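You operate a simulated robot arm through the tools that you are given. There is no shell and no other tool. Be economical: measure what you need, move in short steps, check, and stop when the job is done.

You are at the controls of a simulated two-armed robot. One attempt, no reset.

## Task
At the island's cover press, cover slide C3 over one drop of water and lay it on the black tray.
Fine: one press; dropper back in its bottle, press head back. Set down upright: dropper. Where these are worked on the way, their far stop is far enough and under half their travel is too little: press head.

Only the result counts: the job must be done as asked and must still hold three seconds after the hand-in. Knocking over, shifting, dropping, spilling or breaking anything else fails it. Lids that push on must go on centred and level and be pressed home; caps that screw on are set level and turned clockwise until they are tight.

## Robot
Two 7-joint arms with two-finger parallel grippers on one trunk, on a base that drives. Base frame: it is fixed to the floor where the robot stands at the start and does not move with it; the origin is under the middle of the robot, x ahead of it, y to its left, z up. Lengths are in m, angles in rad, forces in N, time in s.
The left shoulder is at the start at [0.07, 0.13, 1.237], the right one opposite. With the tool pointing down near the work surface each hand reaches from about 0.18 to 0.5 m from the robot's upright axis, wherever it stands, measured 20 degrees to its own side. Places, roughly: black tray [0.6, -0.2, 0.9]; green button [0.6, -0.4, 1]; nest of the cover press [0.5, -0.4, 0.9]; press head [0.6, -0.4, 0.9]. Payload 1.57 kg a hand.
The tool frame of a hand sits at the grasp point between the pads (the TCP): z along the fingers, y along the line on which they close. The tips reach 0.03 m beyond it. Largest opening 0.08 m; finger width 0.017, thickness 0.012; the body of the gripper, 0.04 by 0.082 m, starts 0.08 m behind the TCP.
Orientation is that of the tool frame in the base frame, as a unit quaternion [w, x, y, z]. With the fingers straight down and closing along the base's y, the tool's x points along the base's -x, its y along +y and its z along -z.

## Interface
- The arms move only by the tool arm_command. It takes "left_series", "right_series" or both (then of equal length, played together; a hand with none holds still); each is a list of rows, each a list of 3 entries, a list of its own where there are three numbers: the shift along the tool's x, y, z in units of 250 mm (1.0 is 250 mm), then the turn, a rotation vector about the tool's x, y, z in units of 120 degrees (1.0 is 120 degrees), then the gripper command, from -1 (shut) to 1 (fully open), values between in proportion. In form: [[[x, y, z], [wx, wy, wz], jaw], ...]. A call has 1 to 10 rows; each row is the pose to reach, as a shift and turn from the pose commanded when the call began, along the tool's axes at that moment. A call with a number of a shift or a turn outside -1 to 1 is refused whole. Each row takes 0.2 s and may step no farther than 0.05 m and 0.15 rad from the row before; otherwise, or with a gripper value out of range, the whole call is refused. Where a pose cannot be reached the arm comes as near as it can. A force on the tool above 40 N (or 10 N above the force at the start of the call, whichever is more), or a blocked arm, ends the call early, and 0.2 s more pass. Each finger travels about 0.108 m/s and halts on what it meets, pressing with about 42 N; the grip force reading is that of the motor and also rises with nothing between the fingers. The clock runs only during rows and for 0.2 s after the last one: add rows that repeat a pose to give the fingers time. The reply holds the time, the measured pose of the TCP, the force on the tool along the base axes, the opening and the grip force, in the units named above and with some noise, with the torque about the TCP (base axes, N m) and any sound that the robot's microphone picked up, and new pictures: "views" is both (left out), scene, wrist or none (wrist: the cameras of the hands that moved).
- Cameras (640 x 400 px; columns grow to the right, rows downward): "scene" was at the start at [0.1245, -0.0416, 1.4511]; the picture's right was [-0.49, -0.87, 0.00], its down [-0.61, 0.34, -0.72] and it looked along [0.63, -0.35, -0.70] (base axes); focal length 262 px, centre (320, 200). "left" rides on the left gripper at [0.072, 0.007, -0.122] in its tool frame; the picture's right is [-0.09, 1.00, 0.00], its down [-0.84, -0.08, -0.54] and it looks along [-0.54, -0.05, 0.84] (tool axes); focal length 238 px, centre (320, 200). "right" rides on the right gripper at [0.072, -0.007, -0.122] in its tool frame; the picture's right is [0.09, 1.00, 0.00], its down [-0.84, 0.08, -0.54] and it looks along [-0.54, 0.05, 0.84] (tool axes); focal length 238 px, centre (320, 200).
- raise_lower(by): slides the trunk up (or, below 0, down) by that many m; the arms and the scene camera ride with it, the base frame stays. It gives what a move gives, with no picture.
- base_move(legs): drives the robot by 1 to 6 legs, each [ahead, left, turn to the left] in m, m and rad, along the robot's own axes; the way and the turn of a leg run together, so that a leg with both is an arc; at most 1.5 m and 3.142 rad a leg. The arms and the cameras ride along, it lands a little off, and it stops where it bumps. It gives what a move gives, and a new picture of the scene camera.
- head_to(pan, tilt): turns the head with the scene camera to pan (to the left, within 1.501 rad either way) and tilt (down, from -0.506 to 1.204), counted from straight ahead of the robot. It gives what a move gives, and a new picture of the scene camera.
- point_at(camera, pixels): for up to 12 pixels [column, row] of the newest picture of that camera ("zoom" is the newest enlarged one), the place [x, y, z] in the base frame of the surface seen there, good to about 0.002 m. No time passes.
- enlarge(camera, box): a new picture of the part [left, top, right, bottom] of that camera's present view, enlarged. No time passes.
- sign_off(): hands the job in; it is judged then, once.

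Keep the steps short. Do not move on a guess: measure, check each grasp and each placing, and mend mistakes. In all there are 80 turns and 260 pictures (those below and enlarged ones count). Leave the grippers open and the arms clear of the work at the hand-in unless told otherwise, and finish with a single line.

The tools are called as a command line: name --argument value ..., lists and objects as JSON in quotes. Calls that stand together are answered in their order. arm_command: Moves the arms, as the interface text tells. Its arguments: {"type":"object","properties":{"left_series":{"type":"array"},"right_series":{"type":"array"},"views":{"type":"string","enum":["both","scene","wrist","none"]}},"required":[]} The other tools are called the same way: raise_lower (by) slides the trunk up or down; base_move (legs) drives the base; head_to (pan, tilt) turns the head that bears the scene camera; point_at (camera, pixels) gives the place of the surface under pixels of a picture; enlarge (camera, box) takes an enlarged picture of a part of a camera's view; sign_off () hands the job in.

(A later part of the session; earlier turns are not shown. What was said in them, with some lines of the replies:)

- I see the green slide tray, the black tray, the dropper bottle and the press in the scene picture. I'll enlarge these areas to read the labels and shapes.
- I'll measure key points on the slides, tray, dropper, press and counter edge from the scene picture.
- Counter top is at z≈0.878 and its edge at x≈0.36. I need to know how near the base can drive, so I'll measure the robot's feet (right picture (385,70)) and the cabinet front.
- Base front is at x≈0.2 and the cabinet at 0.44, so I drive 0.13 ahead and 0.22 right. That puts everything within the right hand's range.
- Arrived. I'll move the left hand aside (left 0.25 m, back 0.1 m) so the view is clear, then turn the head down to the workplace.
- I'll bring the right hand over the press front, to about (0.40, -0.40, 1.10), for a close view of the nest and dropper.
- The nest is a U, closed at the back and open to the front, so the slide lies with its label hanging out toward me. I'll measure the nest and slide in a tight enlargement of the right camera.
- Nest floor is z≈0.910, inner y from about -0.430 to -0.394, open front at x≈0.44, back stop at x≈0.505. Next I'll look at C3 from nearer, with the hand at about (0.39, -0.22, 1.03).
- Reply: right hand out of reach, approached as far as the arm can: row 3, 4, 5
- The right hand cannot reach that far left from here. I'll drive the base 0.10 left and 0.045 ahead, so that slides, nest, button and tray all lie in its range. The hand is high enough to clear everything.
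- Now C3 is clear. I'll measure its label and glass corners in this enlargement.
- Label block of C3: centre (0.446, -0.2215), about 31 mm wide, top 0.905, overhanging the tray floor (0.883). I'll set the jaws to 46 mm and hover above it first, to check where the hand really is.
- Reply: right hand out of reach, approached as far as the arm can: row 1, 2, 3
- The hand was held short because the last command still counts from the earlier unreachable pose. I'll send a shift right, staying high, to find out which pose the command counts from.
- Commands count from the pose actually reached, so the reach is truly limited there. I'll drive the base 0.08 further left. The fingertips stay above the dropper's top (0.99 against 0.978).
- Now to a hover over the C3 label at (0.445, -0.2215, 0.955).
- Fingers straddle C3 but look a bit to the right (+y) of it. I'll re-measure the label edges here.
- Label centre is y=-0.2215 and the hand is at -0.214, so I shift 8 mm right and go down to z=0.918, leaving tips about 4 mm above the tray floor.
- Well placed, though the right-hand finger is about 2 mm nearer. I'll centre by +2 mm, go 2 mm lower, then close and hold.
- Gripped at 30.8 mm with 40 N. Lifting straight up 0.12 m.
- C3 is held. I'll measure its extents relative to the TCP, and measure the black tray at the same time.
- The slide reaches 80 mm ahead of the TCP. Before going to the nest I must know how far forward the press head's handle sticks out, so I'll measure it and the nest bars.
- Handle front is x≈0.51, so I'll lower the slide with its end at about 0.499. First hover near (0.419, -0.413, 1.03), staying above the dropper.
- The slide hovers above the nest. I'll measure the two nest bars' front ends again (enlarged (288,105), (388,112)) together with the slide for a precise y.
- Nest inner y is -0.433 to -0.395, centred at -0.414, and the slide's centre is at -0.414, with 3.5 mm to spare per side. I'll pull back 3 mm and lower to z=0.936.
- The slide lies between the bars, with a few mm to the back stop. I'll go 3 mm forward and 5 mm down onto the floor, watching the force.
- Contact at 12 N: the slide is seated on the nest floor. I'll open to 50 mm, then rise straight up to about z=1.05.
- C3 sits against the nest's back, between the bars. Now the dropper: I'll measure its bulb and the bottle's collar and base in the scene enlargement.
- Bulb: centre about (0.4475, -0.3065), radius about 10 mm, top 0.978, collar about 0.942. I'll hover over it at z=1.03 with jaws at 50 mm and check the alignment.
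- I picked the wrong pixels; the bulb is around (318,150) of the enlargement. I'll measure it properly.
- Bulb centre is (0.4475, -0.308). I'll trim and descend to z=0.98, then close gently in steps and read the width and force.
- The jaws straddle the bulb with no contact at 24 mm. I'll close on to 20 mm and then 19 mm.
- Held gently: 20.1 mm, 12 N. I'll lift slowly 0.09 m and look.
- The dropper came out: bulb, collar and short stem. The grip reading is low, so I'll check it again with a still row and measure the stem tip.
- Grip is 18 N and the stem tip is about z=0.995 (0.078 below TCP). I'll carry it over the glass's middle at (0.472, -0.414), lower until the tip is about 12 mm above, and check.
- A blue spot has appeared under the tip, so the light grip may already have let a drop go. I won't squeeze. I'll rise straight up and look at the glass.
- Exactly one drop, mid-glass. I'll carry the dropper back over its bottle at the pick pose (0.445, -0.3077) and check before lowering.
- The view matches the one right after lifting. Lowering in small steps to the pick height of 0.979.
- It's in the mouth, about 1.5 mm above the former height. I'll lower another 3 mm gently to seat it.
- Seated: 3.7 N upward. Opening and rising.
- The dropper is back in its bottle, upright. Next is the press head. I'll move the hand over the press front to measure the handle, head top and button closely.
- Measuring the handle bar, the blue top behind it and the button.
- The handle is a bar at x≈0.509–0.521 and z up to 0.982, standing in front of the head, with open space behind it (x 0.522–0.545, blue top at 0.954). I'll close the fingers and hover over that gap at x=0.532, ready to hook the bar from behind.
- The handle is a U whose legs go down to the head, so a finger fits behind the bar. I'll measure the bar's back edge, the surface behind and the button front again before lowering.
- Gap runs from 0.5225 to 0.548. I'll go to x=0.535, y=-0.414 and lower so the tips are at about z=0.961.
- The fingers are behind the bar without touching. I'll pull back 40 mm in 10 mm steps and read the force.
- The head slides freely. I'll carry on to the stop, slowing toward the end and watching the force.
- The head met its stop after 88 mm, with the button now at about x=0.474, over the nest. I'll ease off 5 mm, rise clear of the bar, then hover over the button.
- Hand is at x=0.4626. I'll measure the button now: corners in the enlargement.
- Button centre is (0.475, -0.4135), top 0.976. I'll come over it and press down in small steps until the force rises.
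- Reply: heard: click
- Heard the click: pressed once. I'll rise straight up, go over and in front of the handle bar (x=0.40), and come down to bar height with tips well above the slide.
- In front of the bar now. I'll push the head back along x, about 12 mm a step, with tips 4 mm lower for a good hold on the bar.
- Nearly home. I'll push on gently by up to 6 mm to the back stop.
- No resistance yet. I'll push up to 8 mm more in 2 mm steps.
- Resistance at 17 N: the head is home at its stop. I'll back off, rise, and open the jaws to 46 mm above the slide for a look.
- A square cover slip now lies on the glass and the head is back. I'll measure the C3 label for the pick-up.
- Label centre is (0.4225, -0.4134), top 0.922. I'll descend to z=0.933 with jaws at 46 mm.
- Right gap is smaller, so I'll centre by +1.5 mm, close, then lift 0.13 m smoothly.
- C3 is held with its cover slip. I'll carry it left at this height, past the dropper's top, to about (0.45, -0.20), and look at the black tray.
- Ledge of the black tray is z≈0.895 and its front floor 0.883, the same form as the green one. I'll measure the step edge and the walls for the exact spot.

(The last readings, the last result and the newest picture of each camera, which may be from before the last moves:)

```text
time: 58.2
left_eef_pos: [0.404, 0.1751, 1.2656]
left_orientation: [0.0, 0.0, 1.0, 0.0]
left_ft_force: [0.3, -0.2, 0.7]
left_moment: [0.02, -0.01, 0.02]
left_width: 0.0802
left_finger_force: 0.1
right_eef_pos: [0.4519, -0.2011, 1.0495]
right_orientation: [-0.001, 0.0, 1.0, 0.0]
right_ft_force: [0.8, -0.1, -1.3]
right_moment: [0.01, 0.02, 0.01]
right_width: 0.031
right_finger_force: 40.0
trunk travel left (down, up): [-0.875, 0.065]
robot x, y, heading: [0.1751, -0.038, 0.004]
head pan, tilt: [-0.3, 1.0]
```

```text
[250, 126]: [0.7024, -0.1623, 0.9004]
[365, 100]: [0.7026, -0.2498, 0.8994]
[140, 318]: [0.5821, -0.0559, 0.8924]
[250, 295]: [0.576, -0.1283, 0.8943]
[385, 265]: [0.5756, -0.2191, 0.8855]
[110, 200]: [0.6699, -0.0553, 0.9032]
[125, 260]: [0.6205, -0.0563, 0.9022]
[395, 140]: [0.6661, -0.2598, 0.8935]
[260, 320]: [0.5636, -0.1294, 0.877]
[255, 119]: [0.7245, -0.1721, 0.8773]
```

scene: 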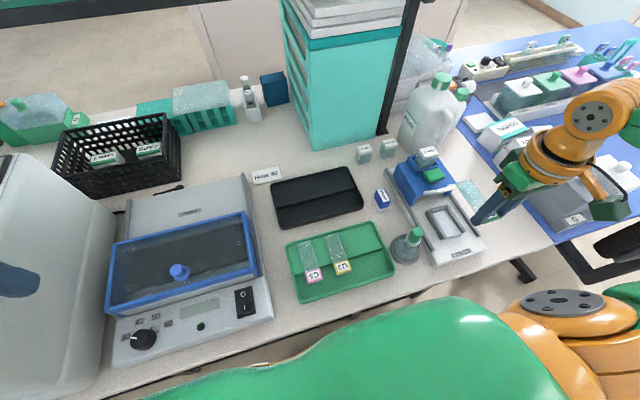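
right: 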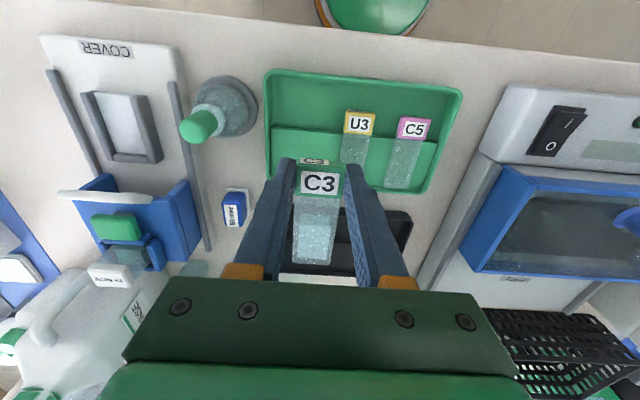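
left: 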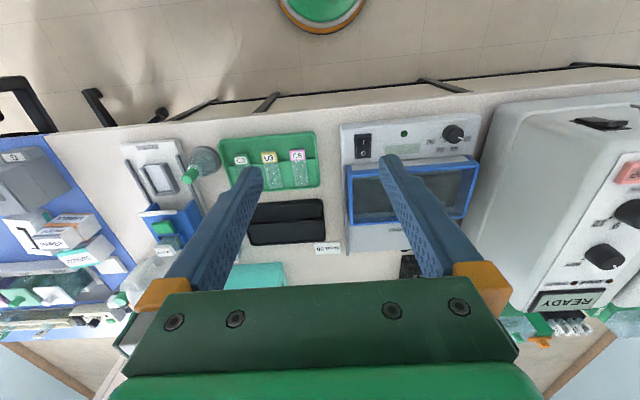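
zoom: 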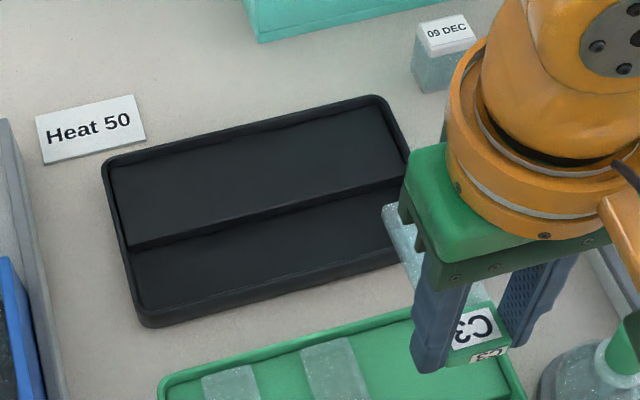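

No yaw: step at x=0.637, back wall 0.701, front wall 0.585, y from -0.258 to -0.056. I'll put the slide's end at 0.697, so TCP (0.617, -0.20). First a hover at z≈0.98.

arm_command --right_series '[[[-0.11, 0.004, 0], [0, 0, 0], -0.6], [[-0.24, 0.004, 0], [0, 0, 0], -0.6], [[-0.38, 0.004, 0], [0, 0, 0], -0.6], [[-0.52, 0.004, 0.05], [0, 0, 0], -0.6], [[-0.62, 0.004, 0.15], [0, 0, 0], -0.6], [[-0.658, 0.004, 0.26], [0, 0, 0], -0.6], [[-0.658, 0.004, 0.26], [0, 0, 0], -0.6]]' --views "both"

enlarge --camera "right" --box '[220, 100, 420, 290]'

enlarge --camera "scene" --box '[250, 120, 410, 250]'

```text
time: 59.9
left_eef_pos: [0.4043, 0.1748, 1.2652]
left_orientation: [0.001, -0.001, 1.0, 0.001]
left_ft_force: [1.4, -0.9, 0.1]
left_moment: [-0.02, 0.02, 0.02]
left_width: 0.0802
left_finger_force: 0.0
right_eef_pos: [0.6138, -0.2009, 0.9846]
right_orientation: [0.0, -0.001, 1.0, 0.001]
right_ft_force: [-0.3, -1.0, -1.2]
right_moment: [0.0, 0.02, 0.03]
right_width: 0.0309
right_finger_force: 39.7
trunk travel left (down, up): [-0.875, 0.065]
robot x, y, heading: [0.1742, -0.0363, 0.001]
head pan, tilt: [-0.3, 1.0]
```

scene: 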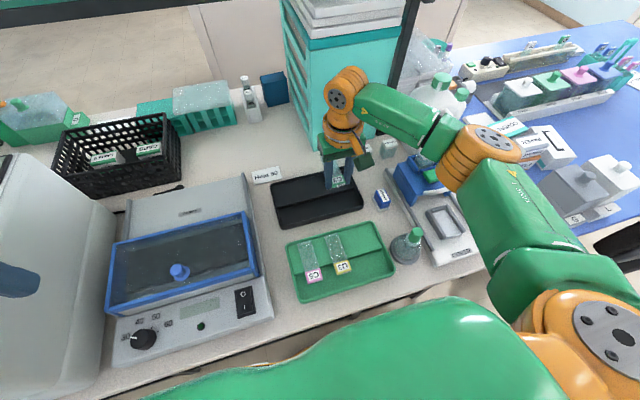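
right: 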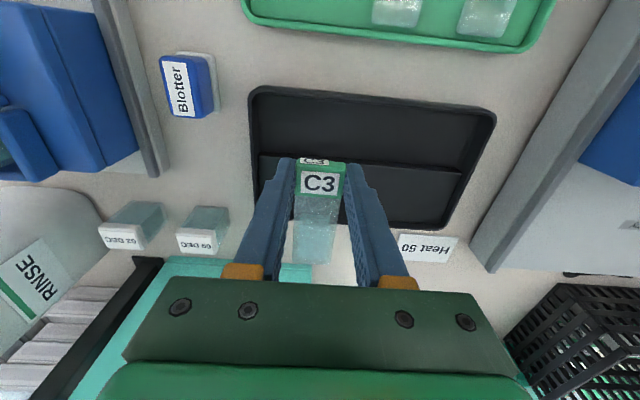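

```text
2.11 times, centred on (320, 195) of right
```

zoom: 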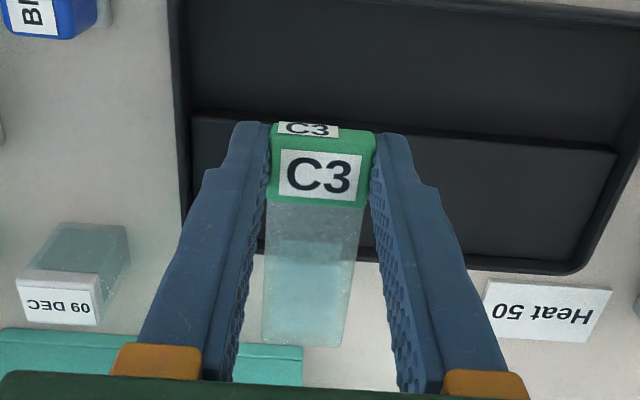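

```text
3.08 times, centred on (330, 185) of scene
```

zoom: 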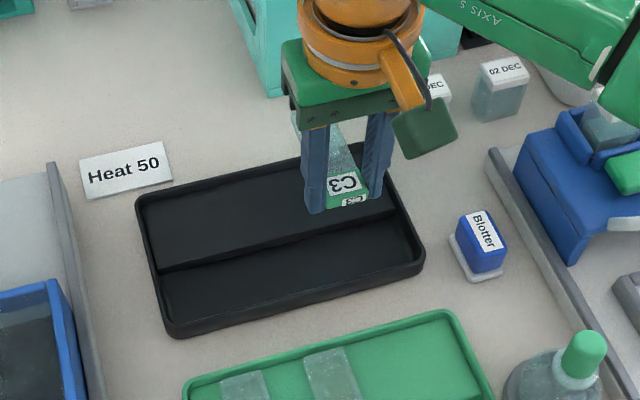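

Well placed over the tray. I'll go 2 mm ahead and lower to z=0.922, a few mm above the ledge contact height.

arm_command --right_series '[[[-0.008, 0, 0.08], [0, 0, 0], -0.6], [[-0.008, 0, 0.16], [0, 0, 0], -0.6], [[-0.008, 0, 0.22], [0, 0, 0], -0.6], [[-0.008, 0, 0.25], [0, 0, 0], -0.6], [[-0.008, 0, 0.25], [0, 0, 0], -0.6]]' --views "wrist"

enlarge --camera "right" --box '[220, 100, 420, 290]'

enlarge --camera "scene" --box '[290, 140, 390, 230]'

```text
time: 61.0
left_eef_pos: [0.4047, 0.1745, 1.2655]
left_orientation: [0.001, 0.0, 1.0, 0.0]
left_ft_force: [0.2, 0.7, 0.6]
left_moment: [0.02, 0.02, 0.0]
left_width: 0.0801
left_finger_force: 0.1
right_eef_pos: [0.6154, -0.201, 0.9232]
right_orientation: [0.0, 0.0, 1.0, 0.0]
right_ft_force: [-0.4, -0.4, -0.6]
right_moment: [0.02, 0.03, 0.0]
right_width: 0.0308
right_finger_force: 40.0
trunk travel left (down, up): [-0.875, 0.065]
robot x, y, heading: [0.1752, -0.0419, 0.003]
head pan, tilt: [-0.3, 1.0]
```

right: 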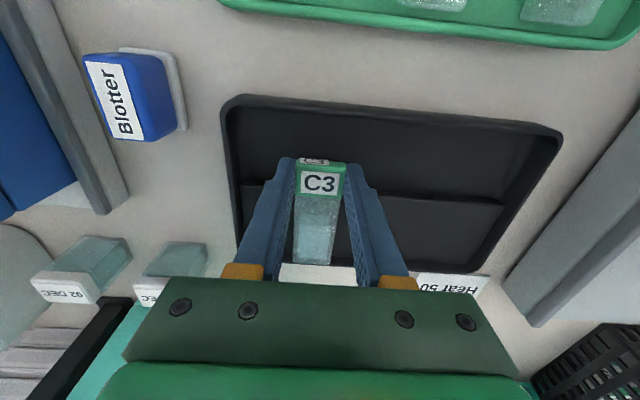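

```text
2.11 times, centred on (320, 195) of right
```

zoom: 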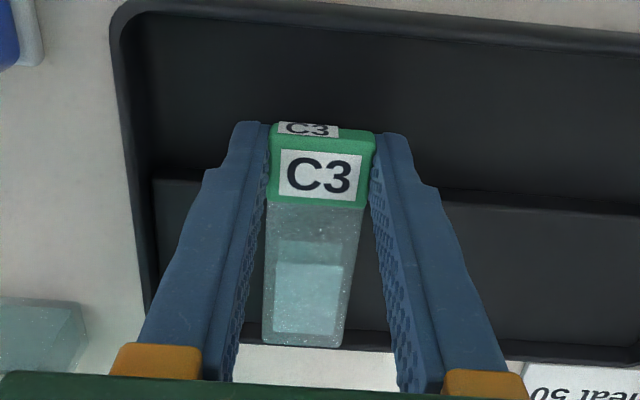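

```text
4.44 times, centred on (340, 185) of scene
```

zoom: 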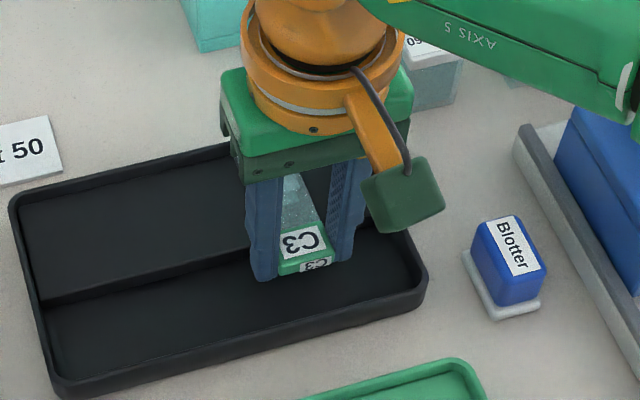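

I'll check the slide's end against the back wall: the end is at about (310,262) of the right picture, the wall beside it at about (355,264).

point_at --camera "right" --pixels '[[310, 259], [311, 261], [311, 263], [311, 265], [345, 262], [345, 264], [345, 266], [345, 258], [300, 255]]'

```text
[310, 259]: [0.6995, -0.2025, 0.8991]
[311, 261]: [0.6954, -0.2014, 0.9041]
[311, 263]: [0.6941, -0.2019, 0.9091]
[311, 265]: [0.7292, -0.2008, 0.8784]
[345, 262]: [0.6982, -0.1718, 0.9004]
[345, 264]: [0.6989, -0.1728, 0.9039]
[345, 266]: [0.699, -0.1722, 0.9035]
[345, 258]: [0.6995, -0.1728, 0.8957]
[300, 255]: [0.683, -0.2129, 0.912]
```

End is at 0.6955 and the wall at about 0.699. I'll draw back 1.5 mm for safety and lower 6 mm onto the ledge.

arm_command --right_series '[[[0.006, 0, 0], [0, 0, 0], -0.6], [[0.006, 0, 0.012], [0, 0, 0], -0.6], [[0.006, 0, 0.022], [0, 0, 0], -0.6], [[0.006, 0, 0.027], [0, 0, 0], -0.6], [[0.006, 0, 0.027], [0, 0, 0], -0.6]]' --views "wrist"

enlarge --camera "scene" --box '[290, 140, 390, 230]'

```text
time: 62.2
left_eef_pos: [0.4004, 0.1761, 1.2668]
left_orientation: [0.002, 0.0, 1.0, -0.001]
left_ft_force: [0.4, -0.3, 0.7]
left_moment: [0.01, 0.02, 0.01]
left_width: 0.0801
left_finger_force: 0.1
right_eef_pos: [0.6136, -0.2008, 0.9183]
right_orientation: [0.004, 0.0, 1.0, 0.001]
right_ft_force: [9.2, -3.8, 28.7]
right_moment: [-0.16, -0.95, -0.06]
right_width: 0.0309
right_finger_force: 40.5
trunk travel left (down, up): [-0.875, 0.065]
robot x, y, heading: [0.1746, -0.0395, 0.004]
head pan, tilt: [-0.3, 1.0]
```

right: 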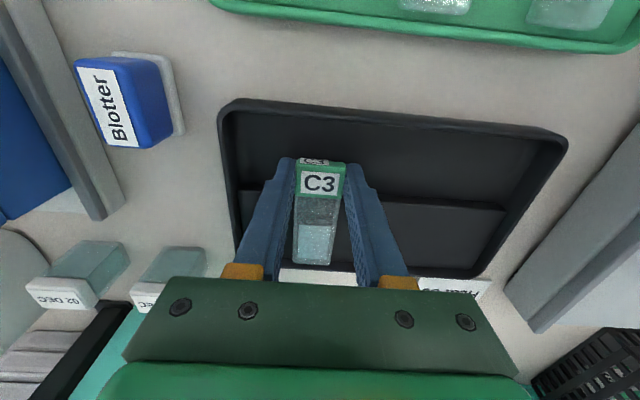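

```text
4.44 times, centred on (340, 185) of scene
```

zoom: 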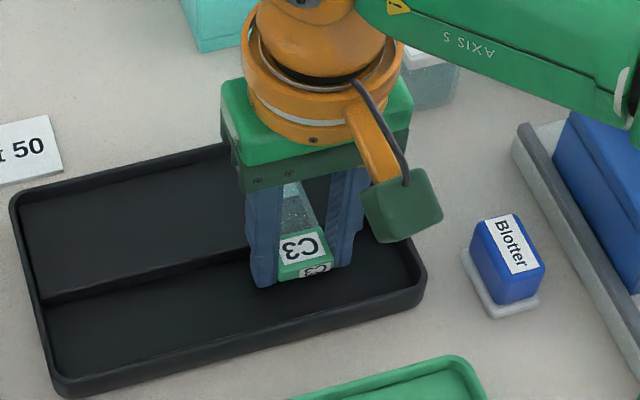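

On the ledge: 29 N acting about 33 mm ahead of the TCP, so flat on the glass. I'll ease up 1 mm, open to 46 mm, then rise.

arm_command --right_series '[[[0, 0, -0.006], [0, 0, 0], -0.6], [[0, 0, -0.006], [0, 0, 0], -0.15], [[0, 0, -0.006], [0, 0, 0], 0.15], [[0, 0, -0.006], [0, 0, 0], 0.15], [[0, 0, -0.06], [0, 0, 0], 0.15], [[0, 0, -0.16], [0, 0, 0], 0.15], [[0, 0, -0.28], [0, 0, 0], 0.15], [[0, 0, -0.4], [0, 0, 0], 0.15], [[0, 0, -0.4], [0, 0, 0], 0.15]]' --views "wrist"

enlarge --camera "right" --box '[220, 90, 420, 280]'

enlarge --camera "scene" --box '[270, 130, 410, 250]'

```text
time: 64.2
left_eef_pos: [0.4032, 0.1746, 1.2666]
left_orientation: [0.001, 0.0, 1.0, 0.0]
left_ft_force: [0.2, 0.4, -0.2]
left_moment: [-0.02, 0.01, -0.01]
left_width: 0.0801
left_finger_force: 0.1
right_eef_pos: [0.6155, -0.2001, 1.0159]
right_orientation: [0.0, 0.0, 1.0, 0.001]
right_ft_force: [0.0, 0.2, 0.5]
right_moment: [-0.02, 0.0, -0.01]
right_width: 0.0462
right_finger_force: 0.1
trunk travel left (down, up): [-0.875, 0.065]
robot x, y, heading: [0.1765, -0.0392, 0.0]
head pan, tilt: [-0.3, 1.0]
```

right: 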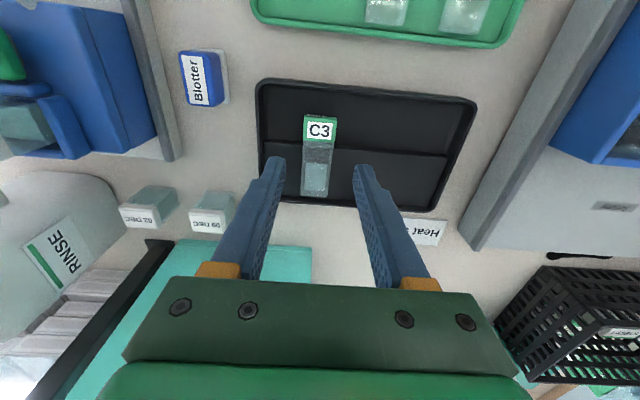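

```text
2.11 times, centred on (320, 185) of right
```

zoom: 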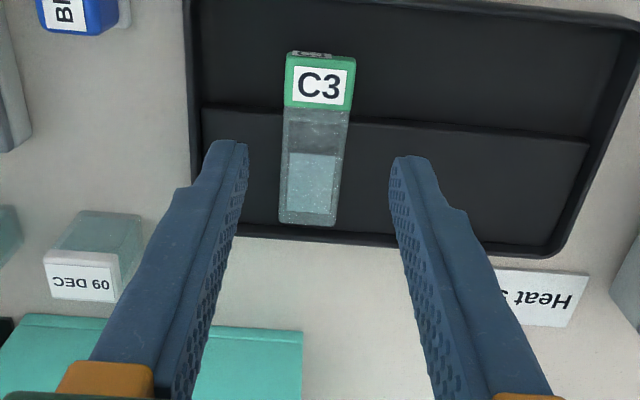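

```text
3.33 times, centred on (340, 190) of scene
```

zoom: 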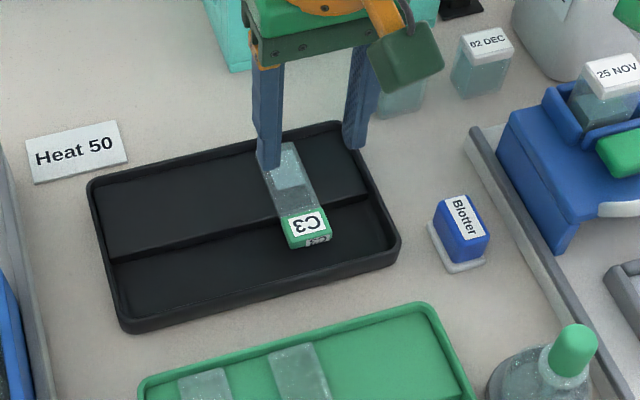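

C3 lies flat in the black tray with its cover slip. I'll lift the arm away, up and back, with jaws open, and check everything once more.

arm_command --right_series '[[[0, 0, -0.15], [0, 0, 0], 0.4], [[0, 0, -0.32], [0, 0, 0], 0.7], [[0.14, -0.08, -0.4], [0, 0, 0], 1], [[0.3, -0.16, -0.45], [0, 0, 0], 1], [[0.46, -0.24, -0.5], [0, 0, 0], 1], [[0.62, -0.32, -0.55], [0, 0, 0], 1], [[0.78, -0.4, -0.55], [0, 0, 0], 1], [[0.9, -0.5, -0.55], [0, 0, 0], 1], [[0.9, -0.5, -0.55], [0, 0, 0], 1]]' --views "both"

enlarge --camera "scene" --box '[260, 130, 500, 290]'

enlarge --camera "right" --box '[220, 130, 440, 290]'

```text
time: 66.2
left_eef_pos: [0.4048, 0.1754, 1.2656]
left_orientation: [0.0, -0.001, 1.0, -0.002]
left_ft_force: [0.3, 0.6, -0.4]
left_moment: [-0.04, 0.01, -0.02]
left_width: 0.08
left_finger_force: 0.1
right_eef_pos: [0.3984, -0.3185, 1.1495]
right_orientation: [-0.002, -0.001, 1.0, 0.0]
right_ft_force: [0.2, 0.3, 0.4]
right_moment: [0.03, 0.02, -0.04]
right_width: 0.0797
right_finger_force: 0.1
right hand out of reach, approached as far as the arm can: row 8, 9
trunk travel left (down, up): [-0.875, 0.065]
robot x, y, heading: [0.1746, -0.0397, 0.001]
head pan, tilt: [-0.3, 1.0]
```

scene: 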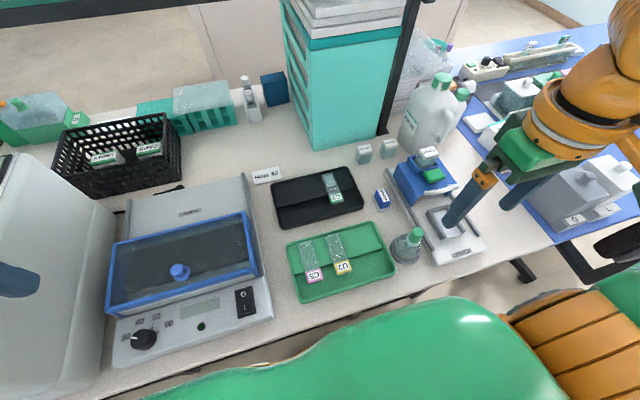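
right: 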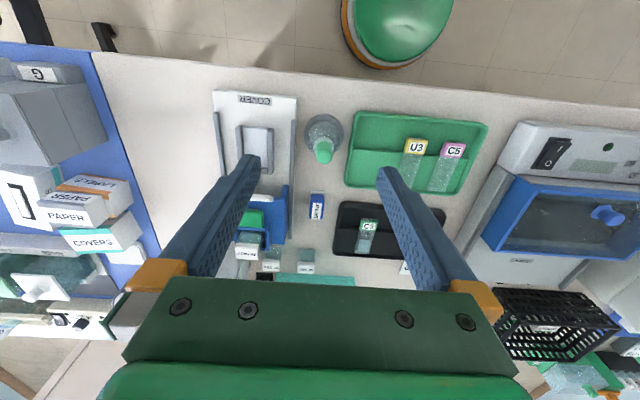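

```text
2.50 times, centred on (380, 210) of scene
```

zoom: 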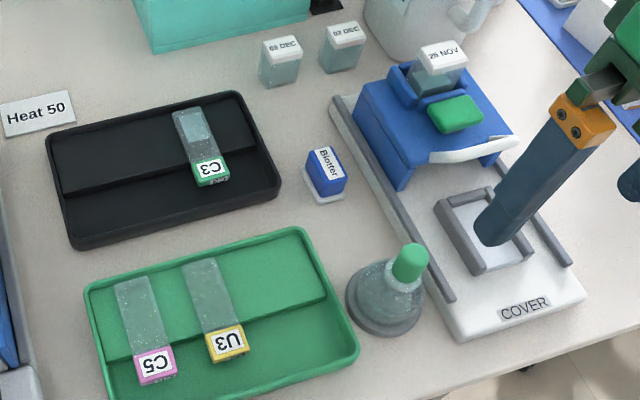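

```text
2.50 times, centred on (330, 210) of right
```

zoom: 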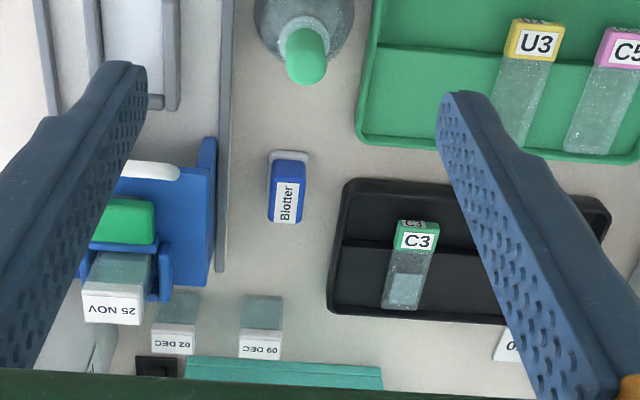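

C3 with its cover slip is on the black tray, the dropper stands in its bottle, the press head is at its back stop and both hands are clear and open. Handing in.

sign_off

```text
The job is handed in.
```

Slide C3 has one drop of water under its cover slip and lies on the black tray; the button was pressed once, the dropper is back upright in its bottle, and the press head is back at its stop.
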